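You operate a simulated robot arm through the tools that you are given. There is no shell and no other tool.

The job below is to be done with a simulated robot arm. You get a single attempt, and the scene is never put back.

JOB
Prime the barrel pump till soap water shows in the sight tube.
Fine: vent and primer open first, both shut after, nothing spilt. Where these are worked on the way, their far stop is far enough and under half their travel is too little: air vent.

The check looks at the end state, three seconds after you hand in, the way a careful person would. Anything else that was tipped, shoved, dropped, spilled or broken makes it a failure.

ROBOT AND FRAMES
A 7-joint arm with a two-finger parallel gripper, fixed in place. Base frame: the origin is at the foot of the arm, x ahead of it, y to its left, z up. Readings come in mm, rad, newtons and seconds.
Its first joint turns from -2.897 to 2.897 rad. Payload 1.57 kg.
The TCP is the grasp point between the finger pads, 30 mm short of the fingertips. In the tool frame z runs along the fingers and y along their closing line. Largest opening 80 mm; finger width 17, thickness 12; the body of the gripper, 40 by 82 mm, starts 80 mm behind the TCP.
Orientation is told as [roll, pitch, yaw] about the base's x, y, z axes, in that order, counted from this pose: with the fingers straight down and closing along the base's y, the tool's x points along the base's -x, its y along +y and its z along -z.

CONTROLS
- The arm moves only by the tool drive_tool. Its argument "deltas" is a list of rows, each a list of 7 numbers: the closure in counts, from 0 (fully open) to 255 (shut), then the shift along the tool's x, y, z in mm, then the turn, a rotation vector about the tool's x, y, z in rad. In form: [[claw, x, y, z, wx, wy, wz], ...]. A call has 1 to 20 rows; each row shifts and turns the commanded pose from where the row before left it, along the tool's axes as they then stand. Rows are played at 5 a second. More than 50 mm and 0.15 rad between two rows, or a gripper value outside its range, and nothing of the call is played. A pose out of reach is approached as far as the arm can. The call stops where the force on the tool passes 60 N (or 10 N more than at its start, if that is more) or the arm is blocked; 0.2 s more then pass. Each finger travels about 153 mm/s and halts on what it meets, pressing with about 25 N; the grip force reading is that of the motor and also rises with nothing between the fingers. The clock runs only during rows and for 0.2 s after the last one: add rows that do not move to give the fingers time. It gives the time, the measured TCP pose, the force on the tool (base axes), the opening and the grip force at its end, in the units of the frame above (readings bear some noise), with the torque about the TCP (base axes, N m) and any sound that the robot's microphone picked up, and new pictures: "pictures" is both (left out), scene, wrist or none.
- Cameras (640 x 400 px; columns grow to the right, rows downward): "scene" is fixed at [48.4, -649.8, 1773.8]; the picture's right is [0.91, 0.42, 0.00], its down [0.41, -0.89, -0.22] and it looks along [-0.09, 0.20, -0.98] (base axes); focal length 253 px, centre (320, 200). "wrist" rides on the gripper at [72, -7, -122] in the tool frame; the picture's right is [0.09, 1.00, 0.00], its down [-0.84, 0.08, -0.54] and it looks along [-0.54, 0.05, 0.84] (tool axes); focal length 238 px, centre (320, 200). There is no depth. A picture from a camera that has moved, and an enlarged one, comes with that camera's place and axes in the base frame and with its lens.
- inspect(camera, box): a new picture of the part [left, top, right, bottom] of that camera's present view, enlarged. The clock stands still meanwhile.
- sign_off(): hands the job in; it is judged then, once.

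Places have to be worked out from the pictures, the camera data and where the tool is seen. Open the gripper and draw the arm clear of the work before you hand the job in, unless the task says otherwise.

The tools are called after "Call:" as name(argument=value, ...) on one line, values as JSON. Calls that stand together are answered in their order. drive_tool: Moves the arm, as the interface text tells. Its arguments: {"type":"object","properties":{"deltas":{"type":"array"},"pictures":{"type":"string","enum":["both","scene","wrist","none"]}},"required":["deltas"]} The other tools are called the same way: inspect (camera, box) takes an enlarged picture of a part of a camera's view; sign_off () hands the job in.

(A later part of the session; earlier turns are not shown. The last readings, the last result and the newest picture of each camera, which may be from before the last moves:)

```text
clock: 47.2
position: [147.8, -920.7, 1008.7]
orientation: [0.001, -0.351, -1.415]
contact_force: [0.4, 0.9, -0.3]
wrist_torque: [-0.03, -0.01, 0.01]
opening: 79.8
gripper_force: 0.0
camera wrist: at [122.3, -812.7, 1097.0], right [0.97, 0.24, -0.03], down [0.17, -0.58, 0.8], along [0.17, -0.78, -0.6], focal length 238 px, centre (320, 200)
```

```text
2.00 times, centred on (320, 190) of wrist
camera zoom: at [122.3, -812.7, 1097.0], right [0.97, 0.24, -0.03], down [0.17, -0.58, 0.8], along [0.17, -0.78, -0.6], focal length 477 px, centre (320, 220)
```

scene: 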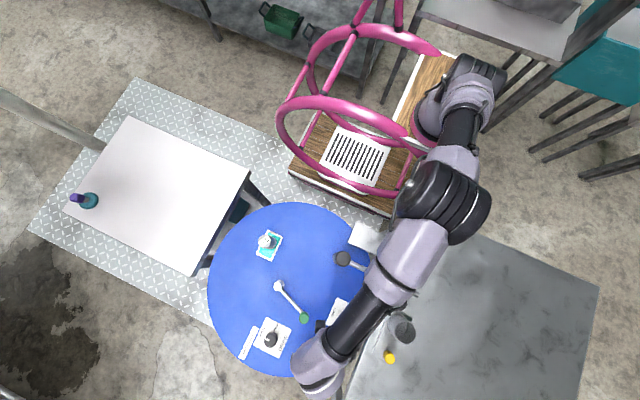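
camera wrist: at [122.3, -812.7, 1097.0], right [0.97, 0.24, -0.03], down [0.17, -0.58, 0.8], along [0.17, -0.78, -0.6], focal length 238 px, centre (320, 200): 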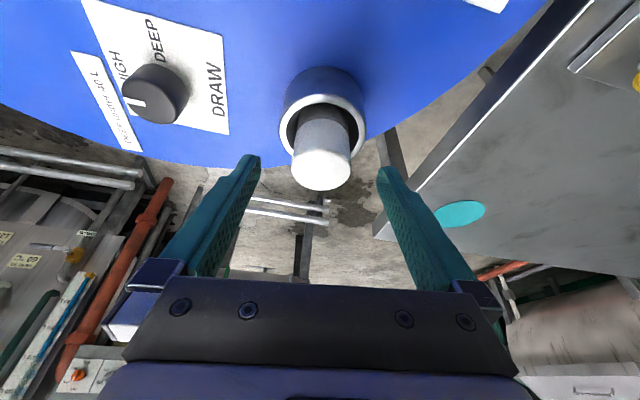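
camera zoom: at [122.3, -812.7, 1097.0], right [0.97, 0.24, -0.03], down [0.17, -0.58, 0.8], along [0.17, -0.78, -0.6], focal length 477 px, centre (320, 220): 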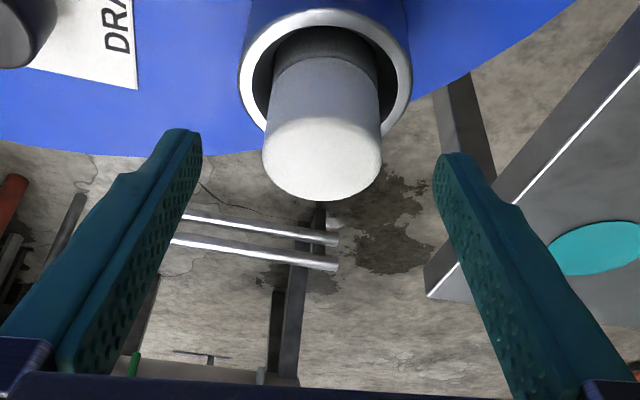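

The white piece is centred between the fingers. I'll move in the last 29 mm, keeping the tips above the collar rim, and look before closing.

Call:
drive_tool(deltas=[[0, 2, -0.3, 14.5, 0, 0, 0], [0, 2, -0.2, 14.5, 0, 0, 0], [0, 0, 0, 0, 0, 0, 0]], pictures="wrist")

Call:
inspect(camera="wrist", box=[220, 60, 420, 260])

```text
clock: 48.0
position: [148.7, -925.9, 978.5]
orientation: [-0.001, -0.349, -1.413]
contact_force: [0.2, 0.2, -0.5]
wrist_torque: [-0.02, -0.03, -0.03]
opening: 80.0
gripper_force: 0.1
camera wrist: at [122.9, -819.5, 1068.4], right [0.97, 0.24, -0.03], down [0.17, -0.58, 0.8], along [0.17, -0.78, -0.6], focal length 238 px, centre (320, 200)
```

wrist: 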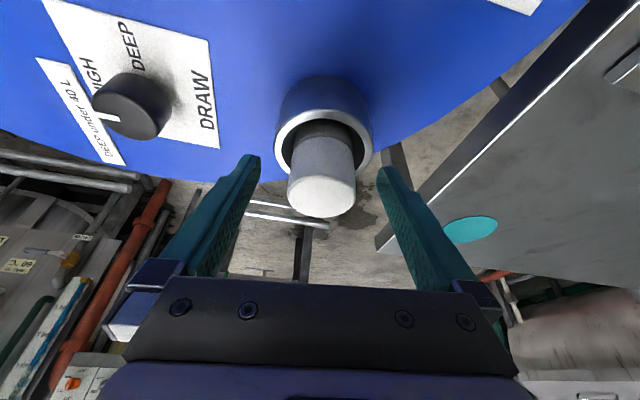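

```text
2.00 times, centred on (320, 160) of wrist
camera zoom: at [122.9, -819.5, 1068.4], right [0.97, 0.24, -0.03], down [0.17, -0.58, 0.8], along [0.17, -0.78, -0.6], focal length 477 px, centre (320, 280)
```

zoom: 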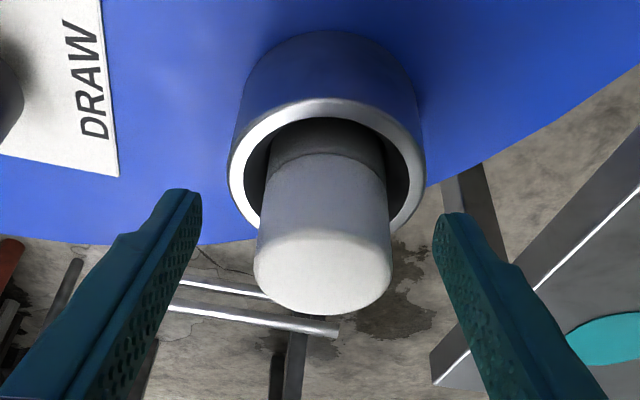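

The tips clear the rim by about 5 mm. I'll close on the white top.

Call:
drive_tool(deltas=[[90, 0, 0, 0, 0, 0, 0], [140, 0, 0, 0, 0, 0, 0], [255, 0, 0, 0, 0, 0, 0], [255, 0, 0, 0, 0, 0, 0]], pictures="wrist")

Call:
inspect(camera="wrist", box=[220, 60, 420, 260])

```text
clock: 49.0
position: [146.5, -926.1, 977.7]
orientation: [0.001, -0.352, -1.413]
contact_force: [0.3, -0.6, 1.7]
wrist_torque: [0.0, -0.02, 0.03]
opening: 40.5
gripper_force: 24.9
camera wrist: at [122.9, -819.5, 1068.7], right [0.97, 0.24, -0.03], down [0.17, -0.58, 0.8], along [0.17, -0.78, -0.6], focal length 238 px, centre (320, 200)
```

wrist: 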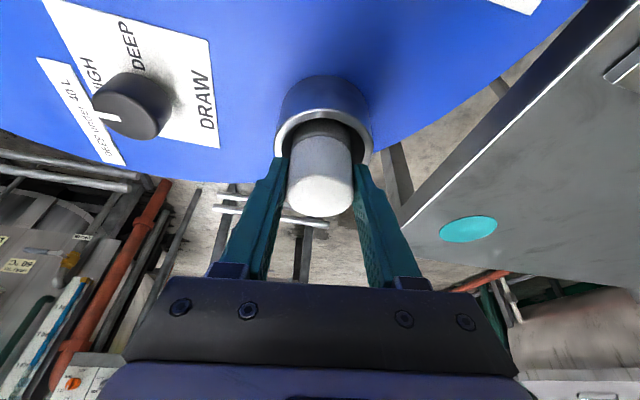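

```text
2.00 times, centred on (320, 160) of wrist
camera zoom: at [122.9, -819.5, 1068.7], right [0.97, 0.24, -0.03], down [0.17, -0.58, 0.8], along [0.17, -0.78, -0.6], focal length 477 px, centre (320, 280)
```

zoom: 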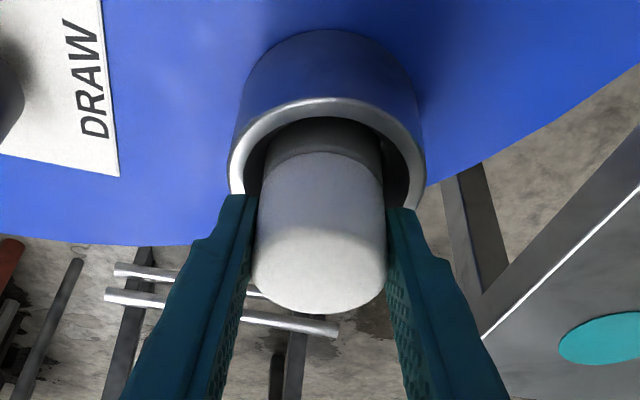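

It's gripped at 40.5 mm, the same diameter as the gauge. I'll lift 4 mm gently to feel whether it's loose or attached.

Call:
drive_tool(deltas=[[255, -0.7, 0, -1.9, 0, 0, 0], [255, -0.7, 0, -1.9, 0, 0, 0], [255, 0, 0, 0, 0, 0, 0]], pictures="wrist")

Call:
inspect(camera="wrist", box=[220, 60, 420, 260])

```text
clock: 49.8
position: [147.8, -925.7, 984.0]
orientation: [0.001, -0.351, -1.414]
contact_force: [0.8, -0.3, -0.4]
wrist_torque: [-0.01, 0.0, -0.03]
opening: 40.2
gripper_force: 24.9
camera wrist: at [123.0, -819.5, 1072.4], right [0.97, 0.24, -0.03], down [0.17, -0.58, 0.8], along [0.17, -0.78, -0.6], focal length 238 px, centre (320, 200)
```

wrist: 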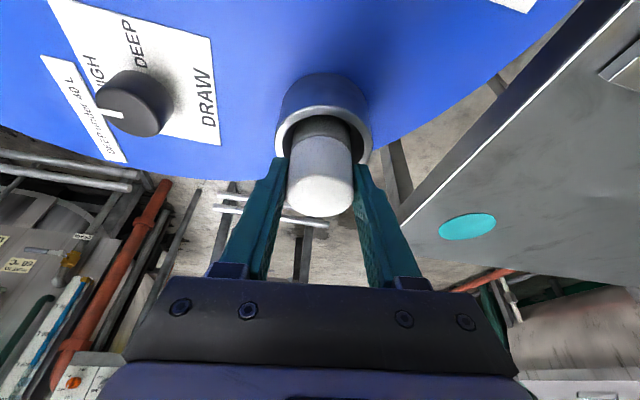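

```text
2.00 times, centred on (320, 160) of wrist
camera zoom: at [123.0, -819.5, 1072.4], right [0.97, 0.24, -0.03], down [0.17, -0.58, 0.8], along [0.17, -0.78, -0.6], focal length 477 px, centre (320, 280)
```

zoom: 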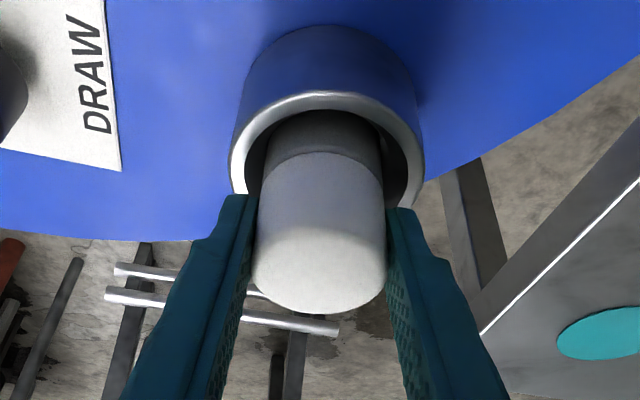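

It lifts freely, so it's loose. I'll lift it straight up out of the socket and look at it and at the socket.

Call:
drive_tool(deltas=[[255, -6.86, 0, -18.8, 0, 0, 0], [255, -6.86, 0, -18.8, 0, 0, 0], [255, -6.86, 0, -18.8, 0, 0, 0], [255, -6.86, 0, -18.8, 0, 0, 0], [255, 0, 0, 0, 0, 0, 0]], pictures="both")

Call:
inspect(camera="wrist", box=[220, 30, 420, 230])

Call:
inspect(camera="scene", box=[280, 330, 340, 390])

```text
clock: 51.0
position: [146.6, -926.8, 1063.1]
orientation: [-0.001, -0.348, -1.412]
contact_force: [1.7, 0.6, -0.7]
wrist_torque: [0.01, 0.01, 0.0]
opening: 40.2
gripper_force: 25.5
camera wrist: at [122.2, -819.7, 1152.4], right [0.97, 0.24, -0.03], down [0.17, -0.58, 0.8], along [0.17, -0.78, -0.6], focal length 238 px, centre (320, 200)
```

scene: 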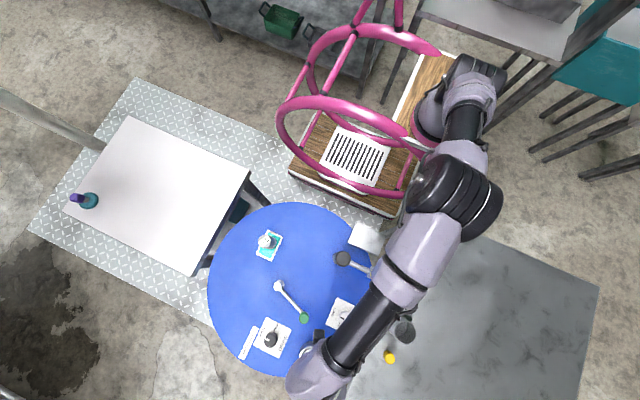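
wrist: 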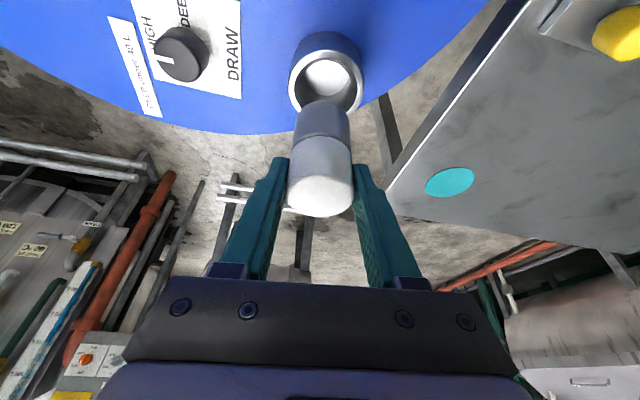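

```text
2.00 times, centred on (320, 130) of wrist
camera zoom: at [122.2, -819.7, 1152.4], right [0.97, 0.24, -0.03], down [0.17, -0.58, 0.8], along [0.17, -0.78, -0.6], focal length 477 px, centre (320, 340)
```

zoom: 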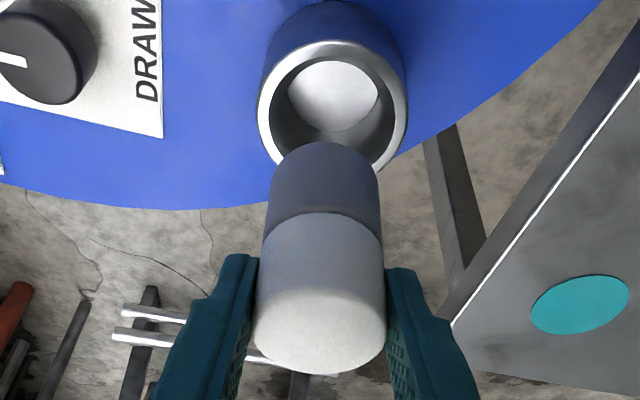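

```text
6.67 times, centred on (310, 360) of scene
camera zoom: at [48.4, -649.8, 1773.8], right [0.91, 0.42, 0.0], down [0.41, -0.89, -0.22], along [-0.09, 0.2, -0.98], focal length 1688 px, centre (387, -867)
```

zoom: 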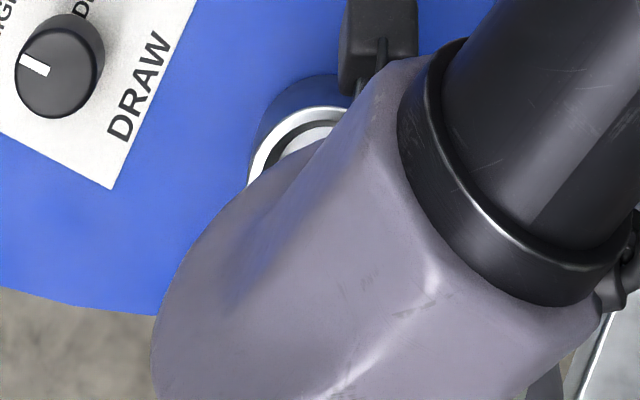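

The socket has a plain white seat at its bottom, and the white plug is about 72 mm tall with a dark base. The gauge, at the same diameter, should fit that well. I'll park the plug upright on a clear spot of the drum top near (5,-610), away from the lever's sweep.

Call:
drive_tool(deltas=[[255, -10.3, 0, -28.2, 0, 0, 0], [255, 38.6, -11.2, -18.1, 0, 0, 0], [255, 38.6, -11.2, -18.1, 0, 0, 0], [255, 38.6, -11.2, -18.1, 0, 0, 0], [255, 38.6, -11.2, -18.1, 0, 0, 0], [255, 38.6, -11.2, -18.1, 0, 0, 0], [255, 38.6, -11.2, -18.1, 0, 0, 0], [255, 38.6, -11.2, -18.1, 0, 0, 0], [255, 38.6, -11.2, -18.1, 0, 0, 0], [255, 0, 0, 0, 0, 0, 0]])

Call:
inspect(camera="scene", box=[240, 200, 380, 300])

Call:
inspect(camera="scene", box=[285, 335, 335, 385])

```text
clock: 53.2
position: [4.7, -606.9, 1123.9]
orientation: [-0.002, -0.35, -1.413]
contact_force: [0.0, -0.3, -0.1]
wrist_torque: [0.03, 0.0, 0.0]
opening: 40.0
gripper_force: 25.0
camera wrist: at [-20.1, -499.1, 1213.2], right [0.97, 0.24, -0.03], down [0.17, -0.58, 0.8], along [0.17, -0.78, -0.6], focal length 238 px, centre (320, 200)
```

scene: 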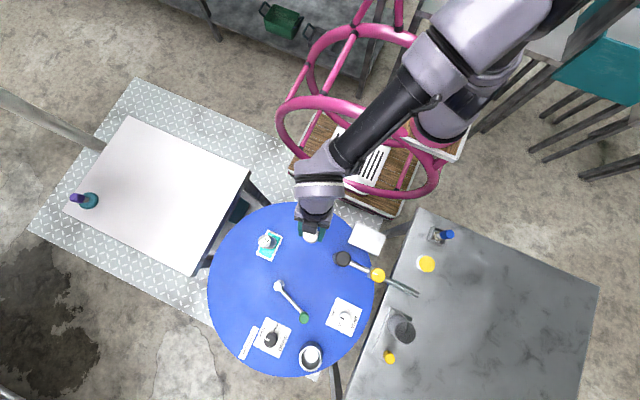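
wrist: 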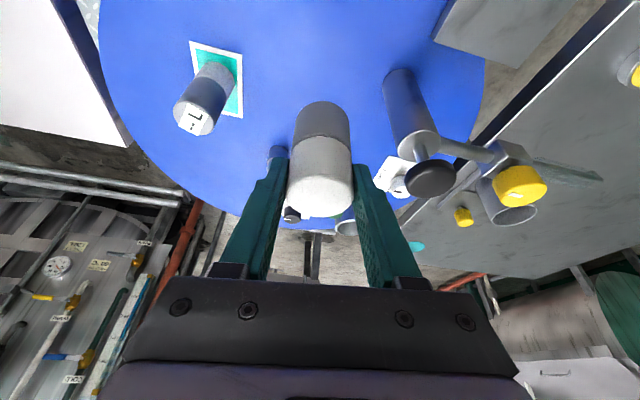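

```text
4.00 times, centred on (310, 250) of scene
camera zoom: at [48.4, -649.8, 1773.8], right [0.91, 0.42, 0.0], down [0.41, -0.89, -0.22], along [-0.09, 0.2, -0.98], focal length 1013 px, centre (360, 0)
```

zoom: 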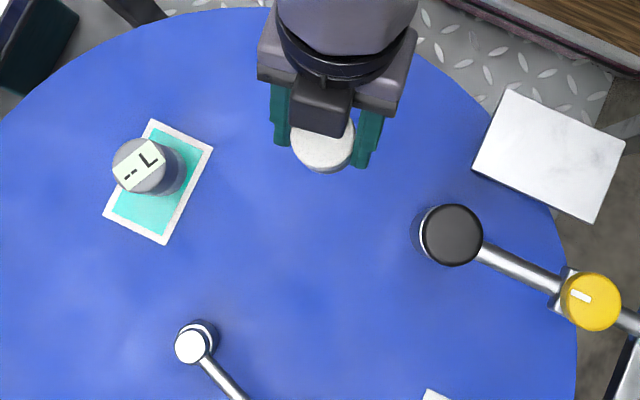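

```text
8.00 times, centred on (310, 360) of scene
camera zoom: at [48.4, -649.8, 1773.8], right [0.91, 0.42, 0.0], down [0.41, -0.89, -0.22], along [-0.09, 0.2, -0.98], focal length 2026 px, centre (400, -1080)
```

zoom: 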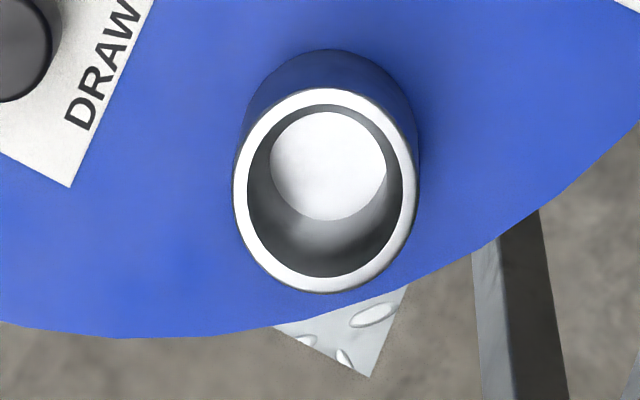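

The plug hangs over clear drum surface and the empty socket is visible. I'll lower the plug close to the surface.

Call:
drive_tool(deltas=[[255, 11.8, 0, 32.4, 0, 0, 0], [255, 11.8, 0, 32.4, 0, 0, 0], [255, 11.8, 0, 32.4, 0, 0, 0], [255, 11.8, 0, 32.4, 0, 0, 0], [255, 0, 0, 0, 0, 0, 0]], pictures="wrist")

Call:
drive_tool(deltas=[[255, 0.69, 0, 1.88, 0, 0, 0], [255, 0.69, 0, 1.88, 0, 0, 0], [255, 0, 0, 0, 0, 0, 0]], pictures="none")

```text
clock: 54.4
position: [5.0, -606.9, 986.7]
orientation: [-0.002, -0.351, -1.413]
contact_force: [-0.4, -0.1, -0.5]
wrist_torque: [-0.01, -0.01, -0.01]
opening: 40.4
gripper_force: 25.2
camera wrist: at [-19.6, -499.3, 1075.1], right [0.97, 0.24, -0.03], down [0.17, -0.58, 0.8], along [0.17, -0.78, -0.6], focal length 238 px, centre (320, 200)
```

wrist: 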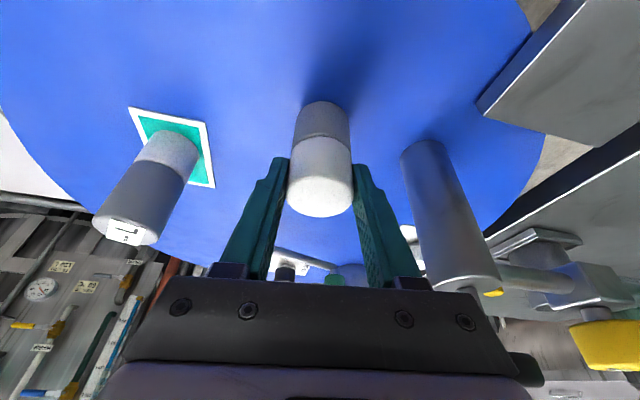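

```text
clock: 55.2
position: [5.5, -605.7, 981.8]
orientation: [-0.001, -0.349, -1.414]
contact_force: [0.3, 0.3, -0.5]
wrist_torque: [0.01, 0.01, 0.0]
opening: 40.4
gripper_force: 25.1
```

Call:
drive_tool(deltas=[[255, 0.51, 0, 1.41, 0, 0, 0], [255, 0.51, 0, 1.41, 0, 0, 0], [255, 0, 0, 0, 0, 0, 0]], pictures="none")

Call:
drive_tool(deltas=[[255, 0.51, 0, 1.41, 0, 0, 0], [255, 0, 0, 0, 0, 0, 0]], pictures="none")

Call:
inspect(camera="wrist", box=[270, 70, 370, 170])

```text
clock: 56.0
position: [6.7, -605.4, 978.5]
orientation: [0.0, -0.348, -1.414]
contact_force: [-0.6, 0.0, -0.8]
wrist_torque: [0.02, 0.02, 0.01]
opening: 40.5
gripper_force: 24.4
```

```text
clock: 56.6
position: [5.9, -605.4, 975.9]
orientation: [0.0, -0.349, -1.414]
contact_force: [-0.3, 0.0, -1.4]
wrist_torque: [0.01, 0.01, -0.01]
opening: 39.8
gripper_force: 24.9
```

```text
4.00 times, centred on (320, 120) of wrist
camera zoom: at [-19.0, -498.3, 1066.5], right [0.97, 0.24, -0.03], down [0.17, -0.58, 0.8], along [0.17, -0.78, -0.6], focal length 953 px, centre (320, 520)
```

zoom: 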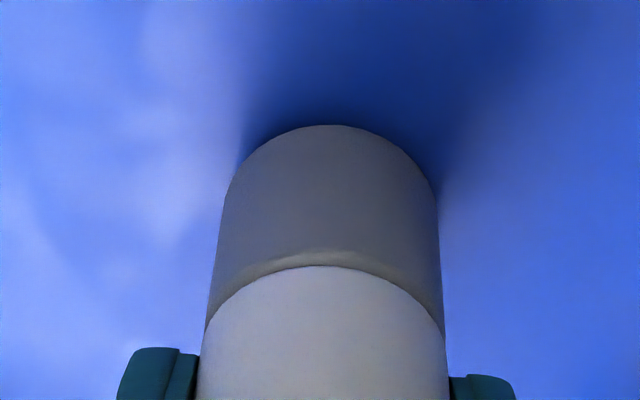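

Very close to the surface now. I'll continue with fine steps until the force shows contact.

Call:
drive_tool(deltas=[[255, 0.51, 0, 1.41, 0, 0, 0], [255, 0, 0, 0, 0, 0, 0]], pictures="none")

Call:
drive_tool(deltas=[[255, 0.51, 0, 1.41, 0, 0, 0], [255, 0, 0, 0, 0, 0, 0]], pictures="none")

```text
clock: 57.2
position: [5.3, -605.3, 974.9]
orientation: [0.001, -0.349, -1.414]
contact_force: [-0.5, 0.3, -0.9]
wrist_torque: [-0.03, 0.01, 0.01]
opening: 40.1
gripper_force: 25.0
```

```text
clock: 57.8
position: [7.0, -605.7, 974.3]
orientation: [0.0, -0.35, -1.414]
contact_force: [1.2, -0.6, -0.5]
wrist_torque: [-0.01, -0.02, -0.02]
opening: 39.9
gripper_force: 25.2
```

Call:
drive_tool(deltas=[[255, 0.51, 0, 1.41, 0, 0, 0], [255, 0, 0, 0, 0, 0, 0]], pictures="none")

Call:
drive_tool(deltas=[[255, 0.35, 0, 0.94, 0, 0, 0], [255, 0, 0, 0, 0, 0, 0]], pictures="none")

```text
clock: 58.4
position: [6.3, -604.1, 972.6]
orientation: [-0.001, -0.35, -1.413]
contact_force: [-0.1, -0.2, -0.8]
wrist_torque: [-0.01, 0.03, 0.02]
opening: 40.2
gripper_force: 24.5
```

```text
clock: 59.0
position: [5.8, -605.2, 971.6]
orientation: [0.001, -0.347, -1.413]
contact_force: [-0.3, 0.2, 0.0]
wrist_torque: [-0.04, 0.01, 0.0]
opening: 40.1
gripper_force: 24.4
```

Call:
drive_tool(deltas=[[255, 0.35, 0, 0.94, 0, 0, 0], [255, 0, 0, 0, 0, 0, 0]], pictures="none")

Call:
drive_tool(deltas=[[255, 0.35, 0, 0.94, 0, 0, 0], [255, 0, 0, 0, 0, 0, 0]], pictures="none")

Call:
inspect(camera="wrist", box=[270, 70, 370, 170])

```text
clock: 59.6
position: [5.7, -605.1, 971.4]
orientation: [0.0, -0.351, -1.415]
contact_force: [1.0, 1.3, 10.9]
wrist_torque: [0.14, 0.07, 0.01]
opening: 40.2
gripper_force: 24.9
```

```text
clock: 60.2
position: [5.6, -605.4, 972.1]
orientation: [0.0, -0.352, -1.41]
contact_force: [1.7, 0.9, 24.2]
wrist_torque: [-0.03, 0.02, 0.04]
opening: 40.0
gripper_force: 24.9
```

```text
4.00 times, centred on (320, 120) of wrist
camera zoom: at [-19.3, -498.3, 1060.2], right [0.97, 0.24, -0.03], down [0.17, -0.58, 0.8], along [0.17, -0.78, -0.6], focal length 953 px, centre (320, 520)
```

zoom: 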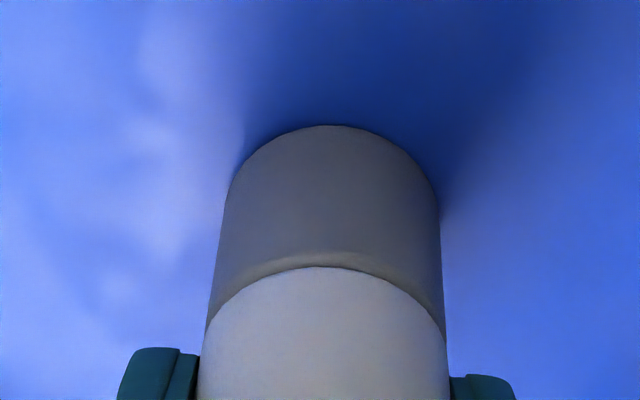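

The plug is seated, with contact at TCP z≈971.5. I'll ease off 1.5 mm, open, back straight off along the tool axis and rise.

Call:
drive_tool(deltas=[[255, -0.51, 0, -1.41, 0, 0, 0], [255, 0, 0, 0, 0, 0, 0], [120, 0, 0, 0, 0, 0, 0], [80, 0, 0, 0, 0, 0, 0], [0, 0, 0, 0, 0, 0, 0], [0, 0, 0, 0, 0, 0, 0], [0, 0, 0, -30, 0, 0, 0], [0, 0, 0, -40, 0, 0, 0], [0, 0, 0, -40, 0, 0, 0], [0, -12, 0, -33, 0, 0, 0], [0, -12, 0, -33, 0, 0, 0]])

Call:
inspect(camera="scene", box=[240, 200, 380, 300])

```text
clock: 62.6
position: [-0.2, -569.0, 1144.2]
orientation: [0.001, -0.348, -1.416]
contact_force: [1.1, -0.5, -0.4]
wrist_torque: [0.02, -0.02, 0.02]
opening: 80.2
gripper_force: 0.1
camera wrist: at [-25.2, -462.4, 1233.7], right [0.97, 0.24, -0.03], down [0.17, -0.58, 0.8], along [0.17, -0.78, -0.6], focal length 238 px, centre (320, 200)
```

scene: 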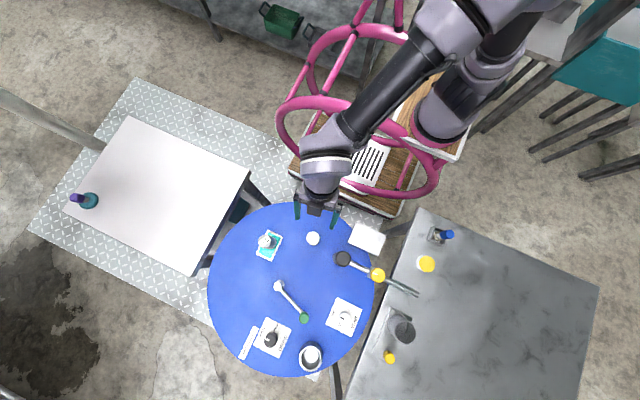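
wrist: 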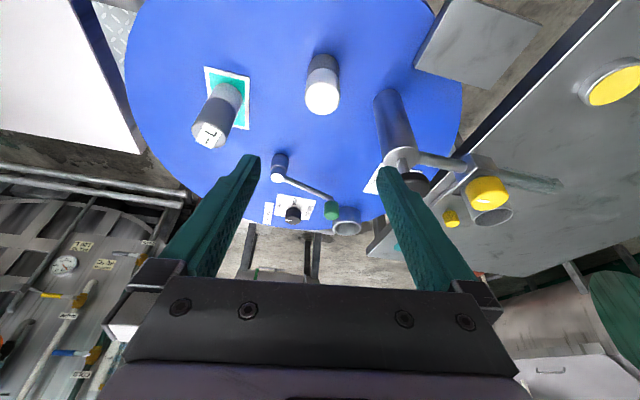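

```text
4.00 times, centred on (310, 250) of scene
camera zoom: at [48.4, -649.8, 1773.8], right [0.91, 0.42, 0.0], down [0.41, -0.89, -0.22], along [-0.09, 0.2, -0.98], focal length 1013 px, centre (360, 0)
```

zoom: 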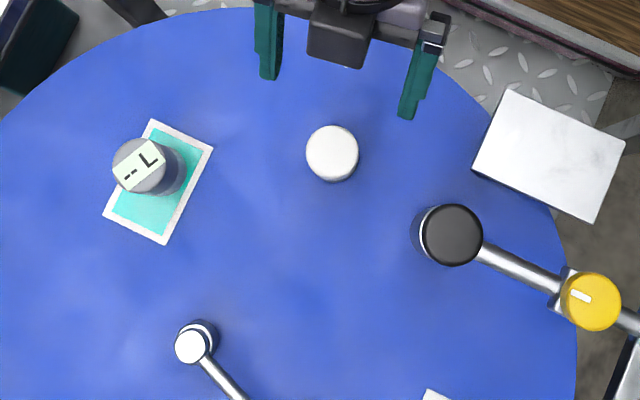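

The plug stands upright at about (6,-610). Next I'll take the gauge again with a higher grip, so its base can reach down into the socket.

Call:
drive_tool(deltas=[[0, 0, 0, 0, 0.038, 0, 0.104], [0, 0, 0, 0, 0.038, 0, 0.104], [0, 0, 0, 0, 0.038, 0, 0.104], [0, -15.9, -25, 28.7, 0, 0, 0], [0, -15.9, -25, 28.7, 0, 0, 0], [0, -15.9, -25, 28.7, 0, 0, 0], [0, -15.9, -25, 28.7, 0, 0, 0], [0, 0, 0, 0, 0, 0, 0]])

Call:
inspect(camera="wrist", box=[220, 60, 420, 260])

```text
clock: 64.4
position: [-116.9, -647.8, 1057.5]
orientation: [0.001, -0.348, -1.744]
contact_force: [-0.3, 0.9, 1.2]
wrist_torque: [0.0, 0.03, -0.01]
opening: 79.8
gripper_force: 0.1
camera wrist: at [-105.0, -539.4, 1147.3], right [1.0, -0.09, -0.03], down [-0.03, -0.6, 0.8], along [-0.09, -0.79, -0.6], focal length 238 px, centre (320, 200)
```

scene: 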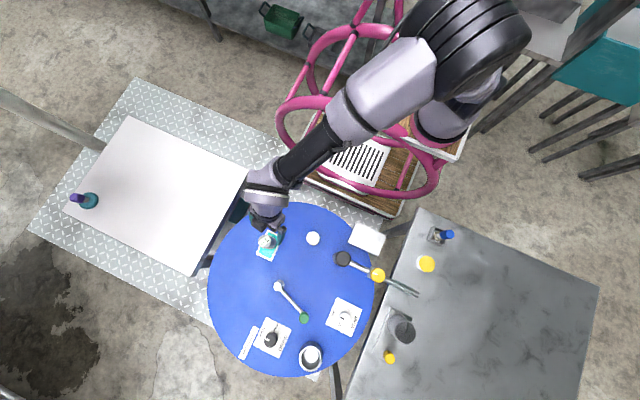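
wrist: 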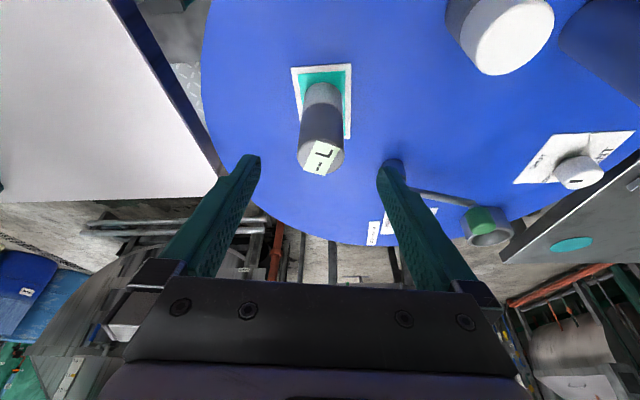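

```text
2.00 times, centred on (320, 160) of wrist
camera zoom: at [-105.0, -539.4, 1147.3], right [1.0, -0.09, -0.03], down [-0.03, -0.6, 0.8], along [-0.09, -0.79, -0.6], focal length 477 px, centre (320, 280)
```

zoom: 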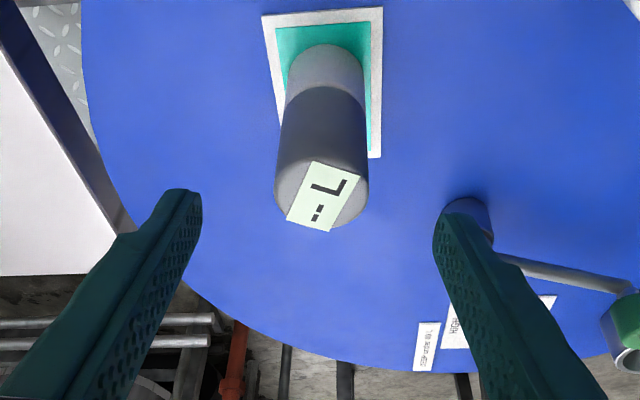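

The gauge is centred, with its axis at about (-122,-682). I'll move in to the higher grip and close.

Call:
drive_tool(deltas=[[0, -0.75, 0.3, 26.7, 0, 0, 0], [0, -0.75, 0.3, 26.7, 0, 0, 0], [0, -0.75, 0.3, 26.7, 0, 0, 0], [0, 0, 0, 0, 0, 0, 0], [90, 0, 0, 0, 0, 0, 0], [140, 0, 0, 0, 0, 0, 0], [255, 0, 0, 0, 0, 0, 0], [255, 0, 0, 0, 0, 0, 0]])

Call:
inspect(camera="wrist", box=[220, 60, 420, 260])

```text
clock: 66.2
position: [-120.0, -676.8, 984.5]
orientation: [0.0, -0.351, -1.744]
contact_force: [0.8, 0.1, 0.7]
wrist_torque: [0.0, 0.0, 0.03]
opening: 40.1
gripper_force: 25.0
camera wrist: at [-108.9, -568.7, 1073.2], right [1.0, -0.09, -0.03], down [-0.03, -0.6, 0.8], along [-0.09, -0.79, -0.6], focal length 238 px, centre (320, 200)
```

scene: 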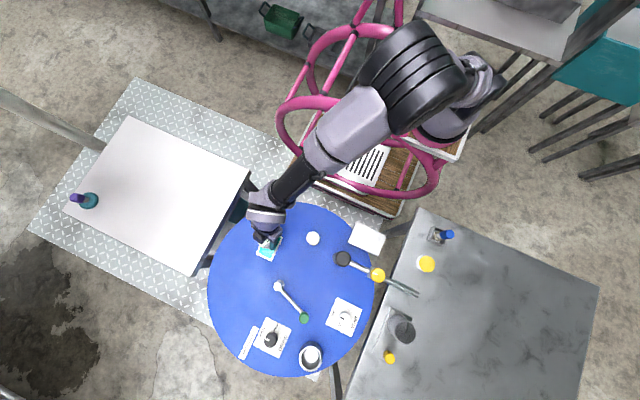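
wrist: 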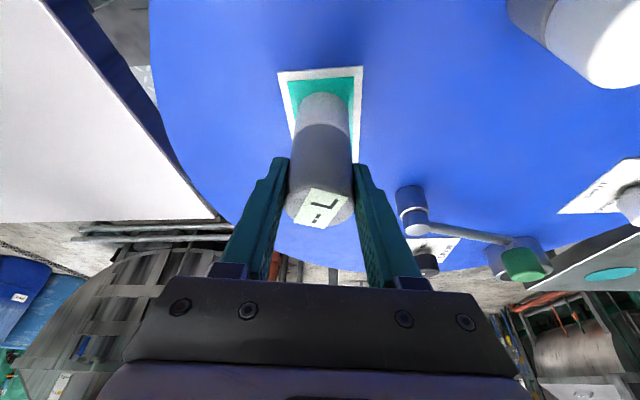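

```text
2.00 times, centred on (320, 160) of wrist
camera zoom: at [-108.9, -568.7, 1073.2], right [1.0, -0.09, -0.03], down [-0.03, -0.6, 0.8], along [-0.09, -0.79, -0.6], focal length 477 px, centre (320, 280)
```

zoom: 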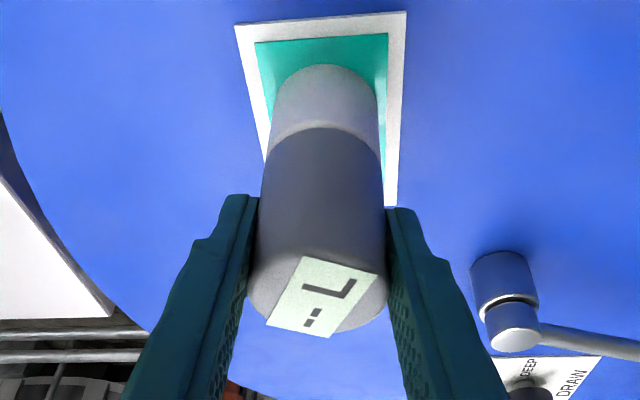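

Gripped near the top. I'll lift it, yaw back and carry it across to above the empty socket.

Call:
drive_tool(deltas=[[255, -5.1, 0, -14.1, 0, 0, 0], [255, -12.9, 0, -35.2, 0, 0, 0], [255, -12.9, 0, -35.2, 0, 0, 0], [255, 0, 0, 0, -0.0378, 0, -0.1036], [255, 0, 0, 0, -0.0378, 0, -0.1036], [255, 0, 0, 0, -0.0378, 0, -0.1036], [255, -29.8, 25, 10.9, 0, 0, 0], [255, -29.8, 25, 10.9, 0, 0, 0], [255, -29.8, 25, 10.9, 0, 0, 0], [255, -29.8, 25, 10.9, 0, 0, 0], [255, -29.8, 25, 10.9, 0, 0, 0], [255, -29.8, 25, 10.9, 0, 0, 0], [255, -29.8, 25, 10.9, 0, 0, 0], [255, -29.8, 25, 10.9, 0, 0, 0], [255, -29.8, 25, 10.9, 0, 0, 0], [255, 0, 0, 0, 0, 0, 0]])

Call:
inspect(camera="wrist", box=[220, 30, 420, 230])

```text
clock: 69.6
position: [147.6, -926.9, 1073.9]
orientation: [0.001, -0.348, -1.413]
contact_force: [0.3, 0.4, -0.7]
wrist_torque: [0.0, 0.0, 0.0]
opening: 39.9
gripper_force: 25.3
camera wrist: at [122.7, -819.1, 1163.9], right [0.97, 0.24, -0.03], down [0.17, -0.58, 0.8], along [0.17, -0.78, -0.6], focal length 238 px, centre (320, 200)
```

scene: 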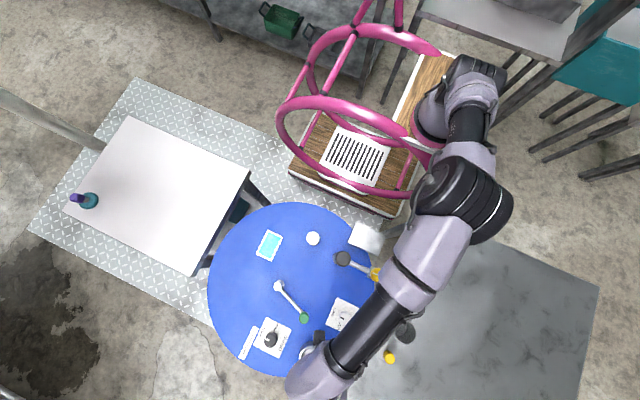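
wrist: 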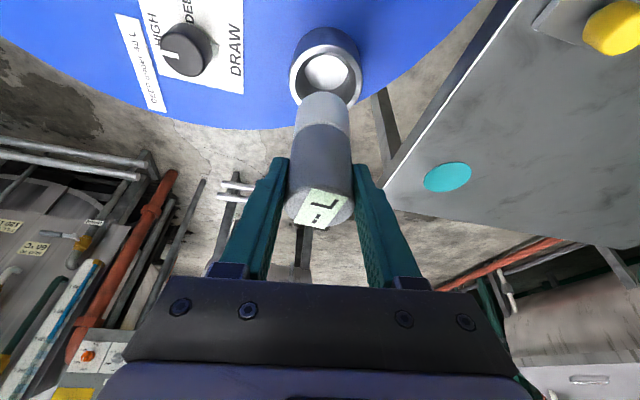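

```text
2.00 times, centred on (320, 130) of wrist
camera zoom: at [122.7, -819.1, 1163.9], right [0.97, 0.24, -0.03], down [0.17, -0.58, 0.8], along [0.17, -0.78, -0.6], focal length 477 px, centre (320, 340)
```

zoom: 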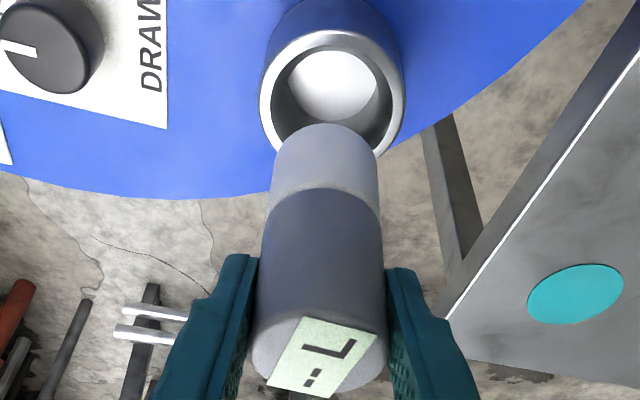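

The gauge lines up with the socket within about 2 mm, and there is 8 mm of play. I'll shift 1.5 mm sideways and lower it into the well.

Call:
drive_tool(deltas=[[255, 0, 1.5, 0, 0, 0, 0], [255, 9.26, 0, 25.35, 0, 0, 0], [255, 9.26, 0, 25.35, 0, 0, 0], [255, 0, 0, 0, 0, 0, 0]], pictures="wrist")

Call:
inspect(camera="wrist", box=[220, 60, 420, 260])

```text
clock: 70.6
position: [147.6, -923.9, 1020.2]
orientation: [0.0, -0.35, -1.415]
contact_force: [0.8, 0.0, -1.1]
wrist_torque: [-0.03, 0.02, 0.01]
opening: 40.2
gripper_force: 25.4
camera wrist: at [122.8, -817.7, 1109.8], right [0.97, 0.24, -0.03], down [0.17, -0.58, 0.8], along [0.17, -0.78, -0.6], focal length 238 px, centre (320, 200)
```

wrist: 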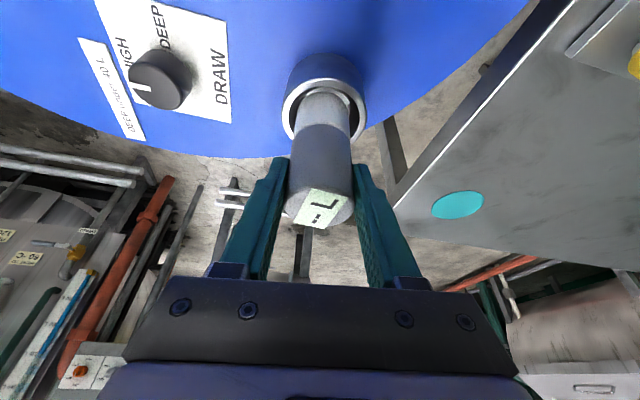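

```text
2.00 times, centred on (320, 160) of wrist
camera zoom: at [122.8, -817.7, 1109.8], right [0.97, 0.24, -0.03], down [0.17, -0.58, 0.8], along [0.17, -0.78, -0.6], focal length 477 px, centre (320, 280)
```

zoom: 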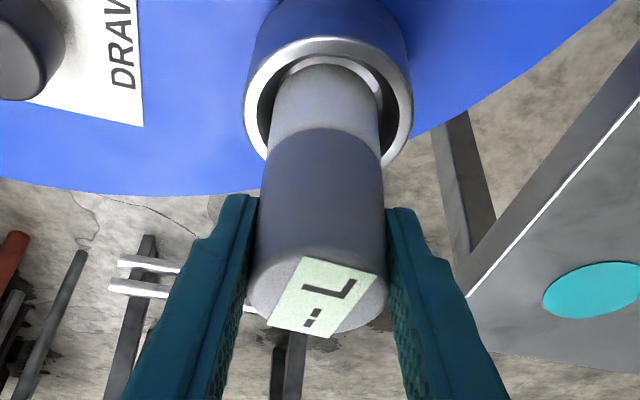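

The gauge base is entering the socket with clearance on both sides. I'll continue down gently.

Call:
drive_tool(deltas=[[255, 4.1, 0.6, 11.3, 0, 0, 0], [255, 4.1, 0, 11.3, 0, 0, 0], [255, 0, 0, 0, 0, 0, 0]], pictures="none")

Call:
inspect(camera="wrist", box=[220, 60, 420, 260])

```text
clock: 71.4
position: [148.1, -924.8, 994.9]
orientation: [0.001, -0.351, -1.416]
contact_force: [0.4, -0.5, -0.3]
wrist_torque: [0.02, -0.01, -0.03]
opening: 40.3
gripper_force: 24.9
```

```text
2.00 times, centred on (320, 160) of wrist
camera zoom: at [123.6, -817.6, 1085.3], right [0.97, 0.24, -0.03], down [0.17, -0.58, 0.8], along [0.17, -0.78, -0.6], focal length 477 px, centre (320, 280)
```

zoom: 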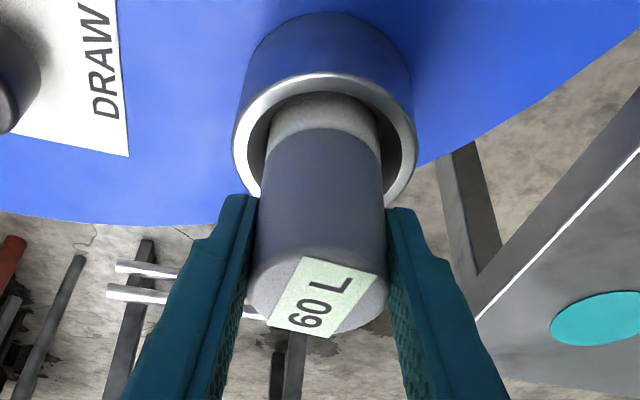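

The display came alive and seems to read "60 L". I'll zoom to read it exactly.

Call:
inspect(camera="wrist", box=[295, 180, 355, 240])

Call:
inspect(camera="scene", box=[245, 330, 275, 360])

```text
6.67 times, centred on (325, 210) of wrist
camera zoom: at [123.6, -817.6, 1085.3], right [0.97, 0.24, -0.03], down [0.17, -0.58, 0.8], along [0.17, -0.78, -0.6], focal length 1589 px, centre (287, 133)
```

zoom: 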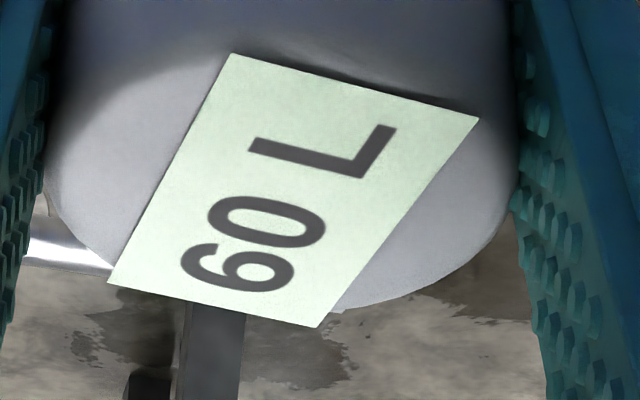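

```text
13.33 times, centred on (260, 345) of scene
camera zoom: at [48.4, -649.8, 1773.8], right [0.91, 0.42, 0.0], down [0.41, -0.89, -0.22], along [-0.09, 0.2, -0.98], focal length 3376 px, centre (1120, -1733)
```

zoom: 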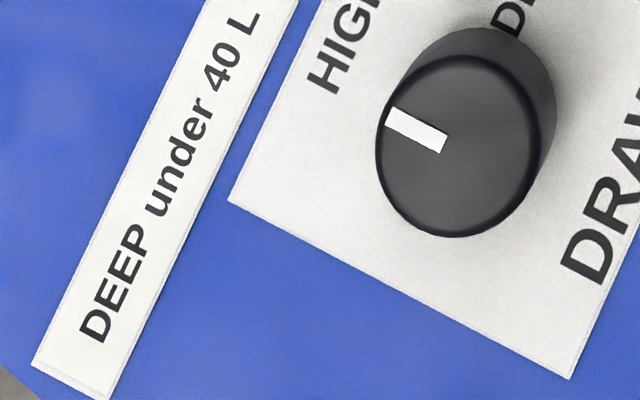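

It reads 60 L, which is not under 40 L, so DRAW correctly stays on HIGH. I'll seat the gauge in the well and release it there, so I can regrip at the larger tilt needed to carry it back to its bench spot.

Call:
drive_tool(deltas=[[255, 0.69, 0, 1.88, 0, 0, 0], [255, 0.69, 0, 1.88, 0, 0, 0], [255, 0, 0, 0, 0, 0, 0]], pictures="none")

Call:
drive_tool(deltas=[[255, 0.51, 0, 1.41, 0, 0, 0], [255, 0, 0, 0, 0, 0, 0]], pictures="none")

Call:
drive_tool(deltas=[[255, 0.51, 0, 1.41, 0, 0, 0], [255, 0, 0, 0, 0, 0, 0]], pictures="none")

```text
clock: 72.2
position: [148.2, -924.8, 991.6]
orientation: [0.001, -0.347, -1.415]
contact_force: [0.2, -0.7, -2.1]
wrist_torque: [0.03, -0.05, -0.04]
opening: 40.1
gripper_force: 24.9
```

```text
clock: 72.8
position: [149.0, -923.9, 992.3]
orientation: [0.0, -0.351, -1.413]
contact_force: [0.5, 1.4, 7.4]
wrist_torque: [0.13, 0.0, -0.03]
opening: 40.0
gripper_force: 25.3
```

```text
clock: 73.4
position: [149.2, -924.9, 991.7]
orientation: [-0.001, -0.352, -1.414]
contact_force: [1.3, 1.3, 18.0]
wrist_torque: [0.06, -0.03, -0.03]
opening: 40.2
gripper_force: 24.8
```

The gauge is seated. I'll ease off, open, tilt further to 0.5 rad in place, lower slightly, and regrip.

Call:
drive_tool(deltas=[[255, -0.51, 0, -1.41, 0, 0, 0], [255, 0, 0, 0, 0, 0, 0], [120, 0, 0, 0, 0, 0, 0], [80, 0, 0, 0, 0, 0, 0], [0, 0, 0, 0, 0, 0, 0], [0, 0, 0, 0, 0, -0.075, 0], [0, 0, 0, 0, 0, -0.075, 0], [0, 3.8, 0, 4.8, 0, 0, 0], [0, 0, 0, 0, 0, 0, 0]])

Call:
inspect(camera="wrist", box=[220, 60, 420, 260])

```text
clock: 75.4
position: [148.4, -922.2, 985.0]
orientation: [0.0, -0.502, -1.411]
contact_force: [-0.6, 0.3, -0.3]
wrist_torque: [0.03, 0.01, 0.02]
opening: 80.1
gripper_force: 0.0
camera wrist: at [122.1, -804.5, 1056.5], right [0.97, 0.24, -0.04], down [0.15, -0.46, 0.88], along [0.19, -0.86, -0.48], focal length 238 px, centre (320, 200)
```

scene: 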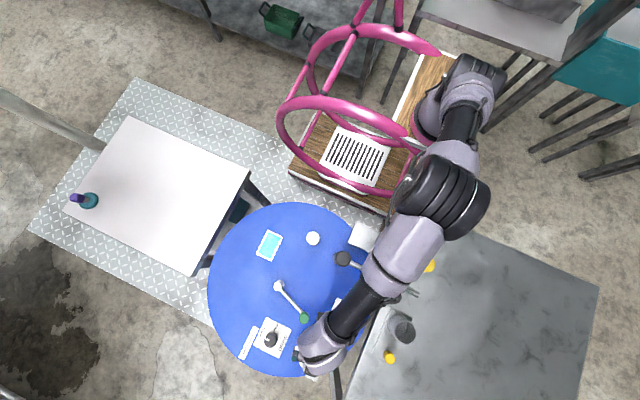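
wrist: 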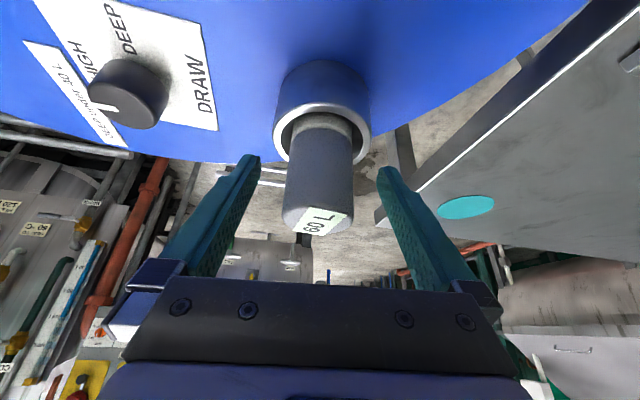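

```text
2.00 times, centred on (320, 160) of wrist
camera zoom: at [122.1, -804.5, 1056.5], right [0.97, 0.24, -0.04], down [0.15, -0.46, 0.88], along [0.19, -0.86, -0.48], focal length 477 px, centre (320, 280)
```

zoom: 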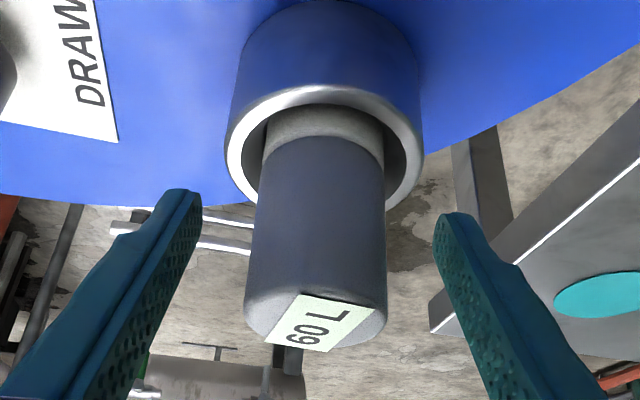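

Still 60 L. I'll close, lift it out, and carry it back over its original bench position.

Call:
drive_tool(deltas=[[90, 0, 0, 0, 0, 0, 0], [140, 0, 0, 0, 0, 0, 0], [255, 0, 0, 0, 0, 0, 0], [255, 0, 0, 0, 0, 0, 0], [255, -4.8, 0, -8.8, 0, 0, 0], [255, -14.4, 0, -26.3, 0, 0, 0], [255, -19.2, 0, -35.1, 0, 0, 0], [255, -19.2, 0, -35.1, 0, 0, 0], [255, 0, 0, 0, -0.054, 0, -0.099], [255, 0, 0, 0, -0.054, 0, -0.099], [255, -14.4, 34.7, 7.85, 0, 0, 0], [255, -14.4, 34.7, 7.85, 0, 0, 0], [255, -14.4, 34.7, 7.85, 0, 0, 0], [255, -14.4, 34.7, 7.85, 0, 0, 0], [255, -14.4, 34.7, 7.85, 0, 0, 0], [255, -14.4, 34.7, 7.85, 0, 0, 0], [255, 0, 0, 0, 0, 0, 0]])

Call:
inspect(camera="wrist", box=[220, 30, 420, 230])

```text
clock: 79.0
position: [378.7, -936.5, 1104.2]
orientation: [0.001, -0.5, -1.188]
contact_force: [0.2, -0.2, -2.0]
wrist_torque: [0.0, -0.01, 0.01]
opening: 39.9
gripper_force: 25.4
camera wrist: at [326.0, -826.5, 1177.0], right [0.89, 0.45, -0.04], down [0.25, -0.41, 0.88], along [0.37, -0.79, -0.48], focal length 238 px, centre (320, 200)
```

scene: 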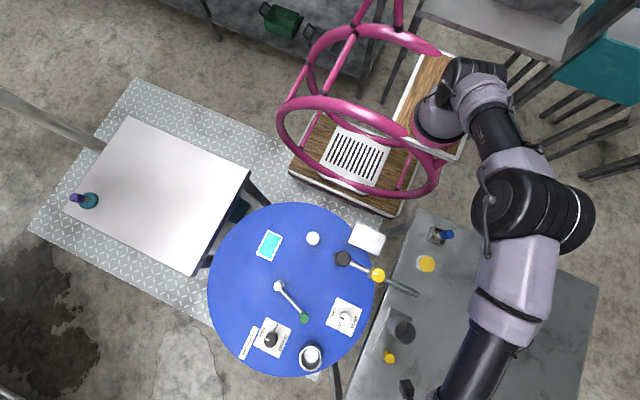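
wrist: 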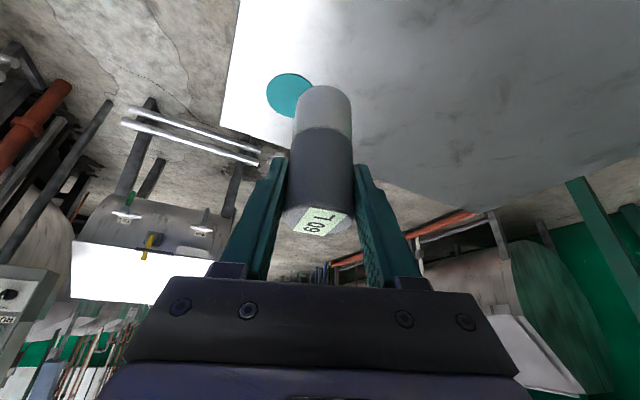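

```text
2.00 times, centred on (320, 130) of wrist
camera zoom: at [326.0, -826.5, 1177.0], right [0.89, 0.45, -0.04], down [0.25, -0.41, 0.88], along [0.37, -0.79, -0.48], focal length 477 px, centre (320, 340)
```

zoom: 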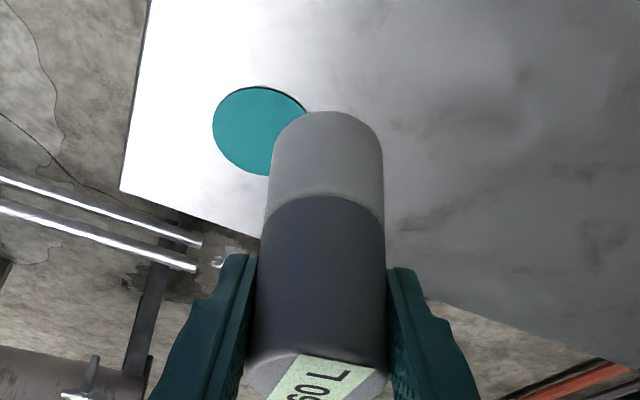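

The gauge is above its old spot, and the display holds 60 L. I'll lower it toward the bench.

Call:
drive_tool(deltas=[[255, 13.65, 0, 25, 0, 0, 0], [255, 13.65, 0, 25, 0, 0, 0], [255, 13.65, 0, 25, 0, 0, 0], [255, 13.65, 0, 25, 0, 0, 0], [255, 0, 0, 0, 0, 0, 0]], pictures="wrist")

Call:
drive_tool(deltas=[[255, 0.96, 0, 1.76, 0, 0, 0], [255, 0, 0, 0, 0, 0, 0]], pictures="none")

Call:
drive_tool(deltas=[[255, 0.96, 0, 1.76, 0, 0, 0], [255, 0, 0, 0, 0, 0, 0]], pictures="none")

```text
clock: 80.2
position: [377.8, -937.6, 990.4]
orientation: [-0.001, -0.502, -1.188]
contact_force: [-1.1, 0.4, -0.1]
wrist_torque: [0.04, 0.03, 0.03]
opening: 40.3
gripper_force: 25.8
camera wrist: at [326.1, -826.5, 1062.4], right [0.89, 0.45, -0.04], down [0.25, -0.41, 0.88], along [0.37, -0.79, -0.48], focal length 238 px, centre (320, 200)
```

wrist: 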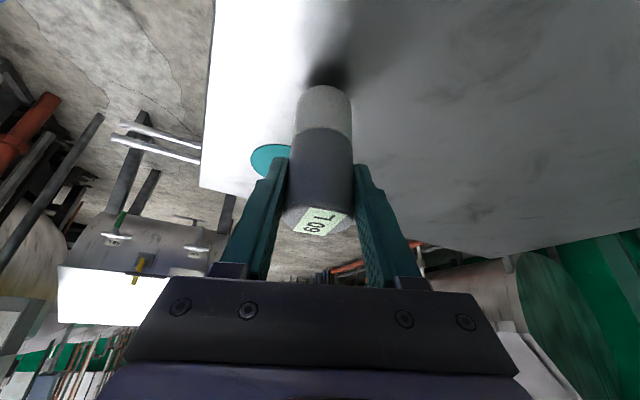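

```text
clock: 80.8
position: [378.9, -937.1, 987.9]
orientation: [0.001, -0.5, -1.19]
contact_force: [0.3, -0.3, -1.6]
wrist_torque: [0.0, -0.05, 0.0]
opening: 40.0
gripper_force: 24.7
```

```text
clock: 81.4
position: [378.8, -936.0, 985.9]
orientation: [-0.001, -0.498, -1.188]
contact_force: [0.3, 1.1, 0.1]
wrist_torque: [-0.01, -0.01, -0.01]
opening: 40.2
gripper_force: 25.5
```

Call:
drive_tool(deltas=[[255, 0.96, 0, 1.76, 0, 0, 0], [255, 0, 0, 0, 0, 0, 0]], pictures="none")

Call:
drive_tool(deltas=[[255, 0.72, 0, 1.32, 0, 0, 0], [255, 0, 0, 0, 0, 0, 0]], pictures="none")

Call:
inspect(camera="wrist", box=[260, 60, 380, 140])

```text
clock: 82.0
position: [377.9, -937.4, 984.2]
orientation: [-0.001, -0.5, -1.189]
contact_force: [0.8, -0.6, -0.9]
wrist_torque: [-0.02, -0.01, -0.03]
opening: 40.2
gripper_force: 25.6
```

```text
clock: 82.6
position: [378.2, -937.1, 983.7]
orientation: [0.0, -0.499, -1.189]
contact_force: [0.4, 0.4, -1.0]
wrist_torque: [0.0, -0.02, -0.01]
opening: 39.8
gripper_force: 24.6
```

```text
5.00 times, centred on (320, 100) of wrist
camera zoom: at [325.7, -826.7, 1055.1], right [0.89, 0.45, -0.04], down [0.25, -0.41, 0.88], along [0.37, -0.79, -0.48], focal length 1192 px, centre (320, 700)
```

zoom: 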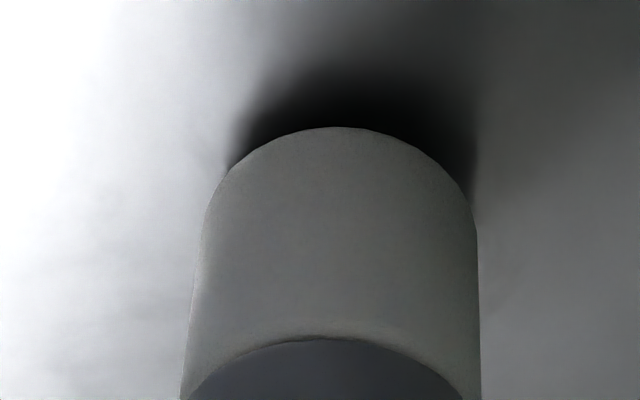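

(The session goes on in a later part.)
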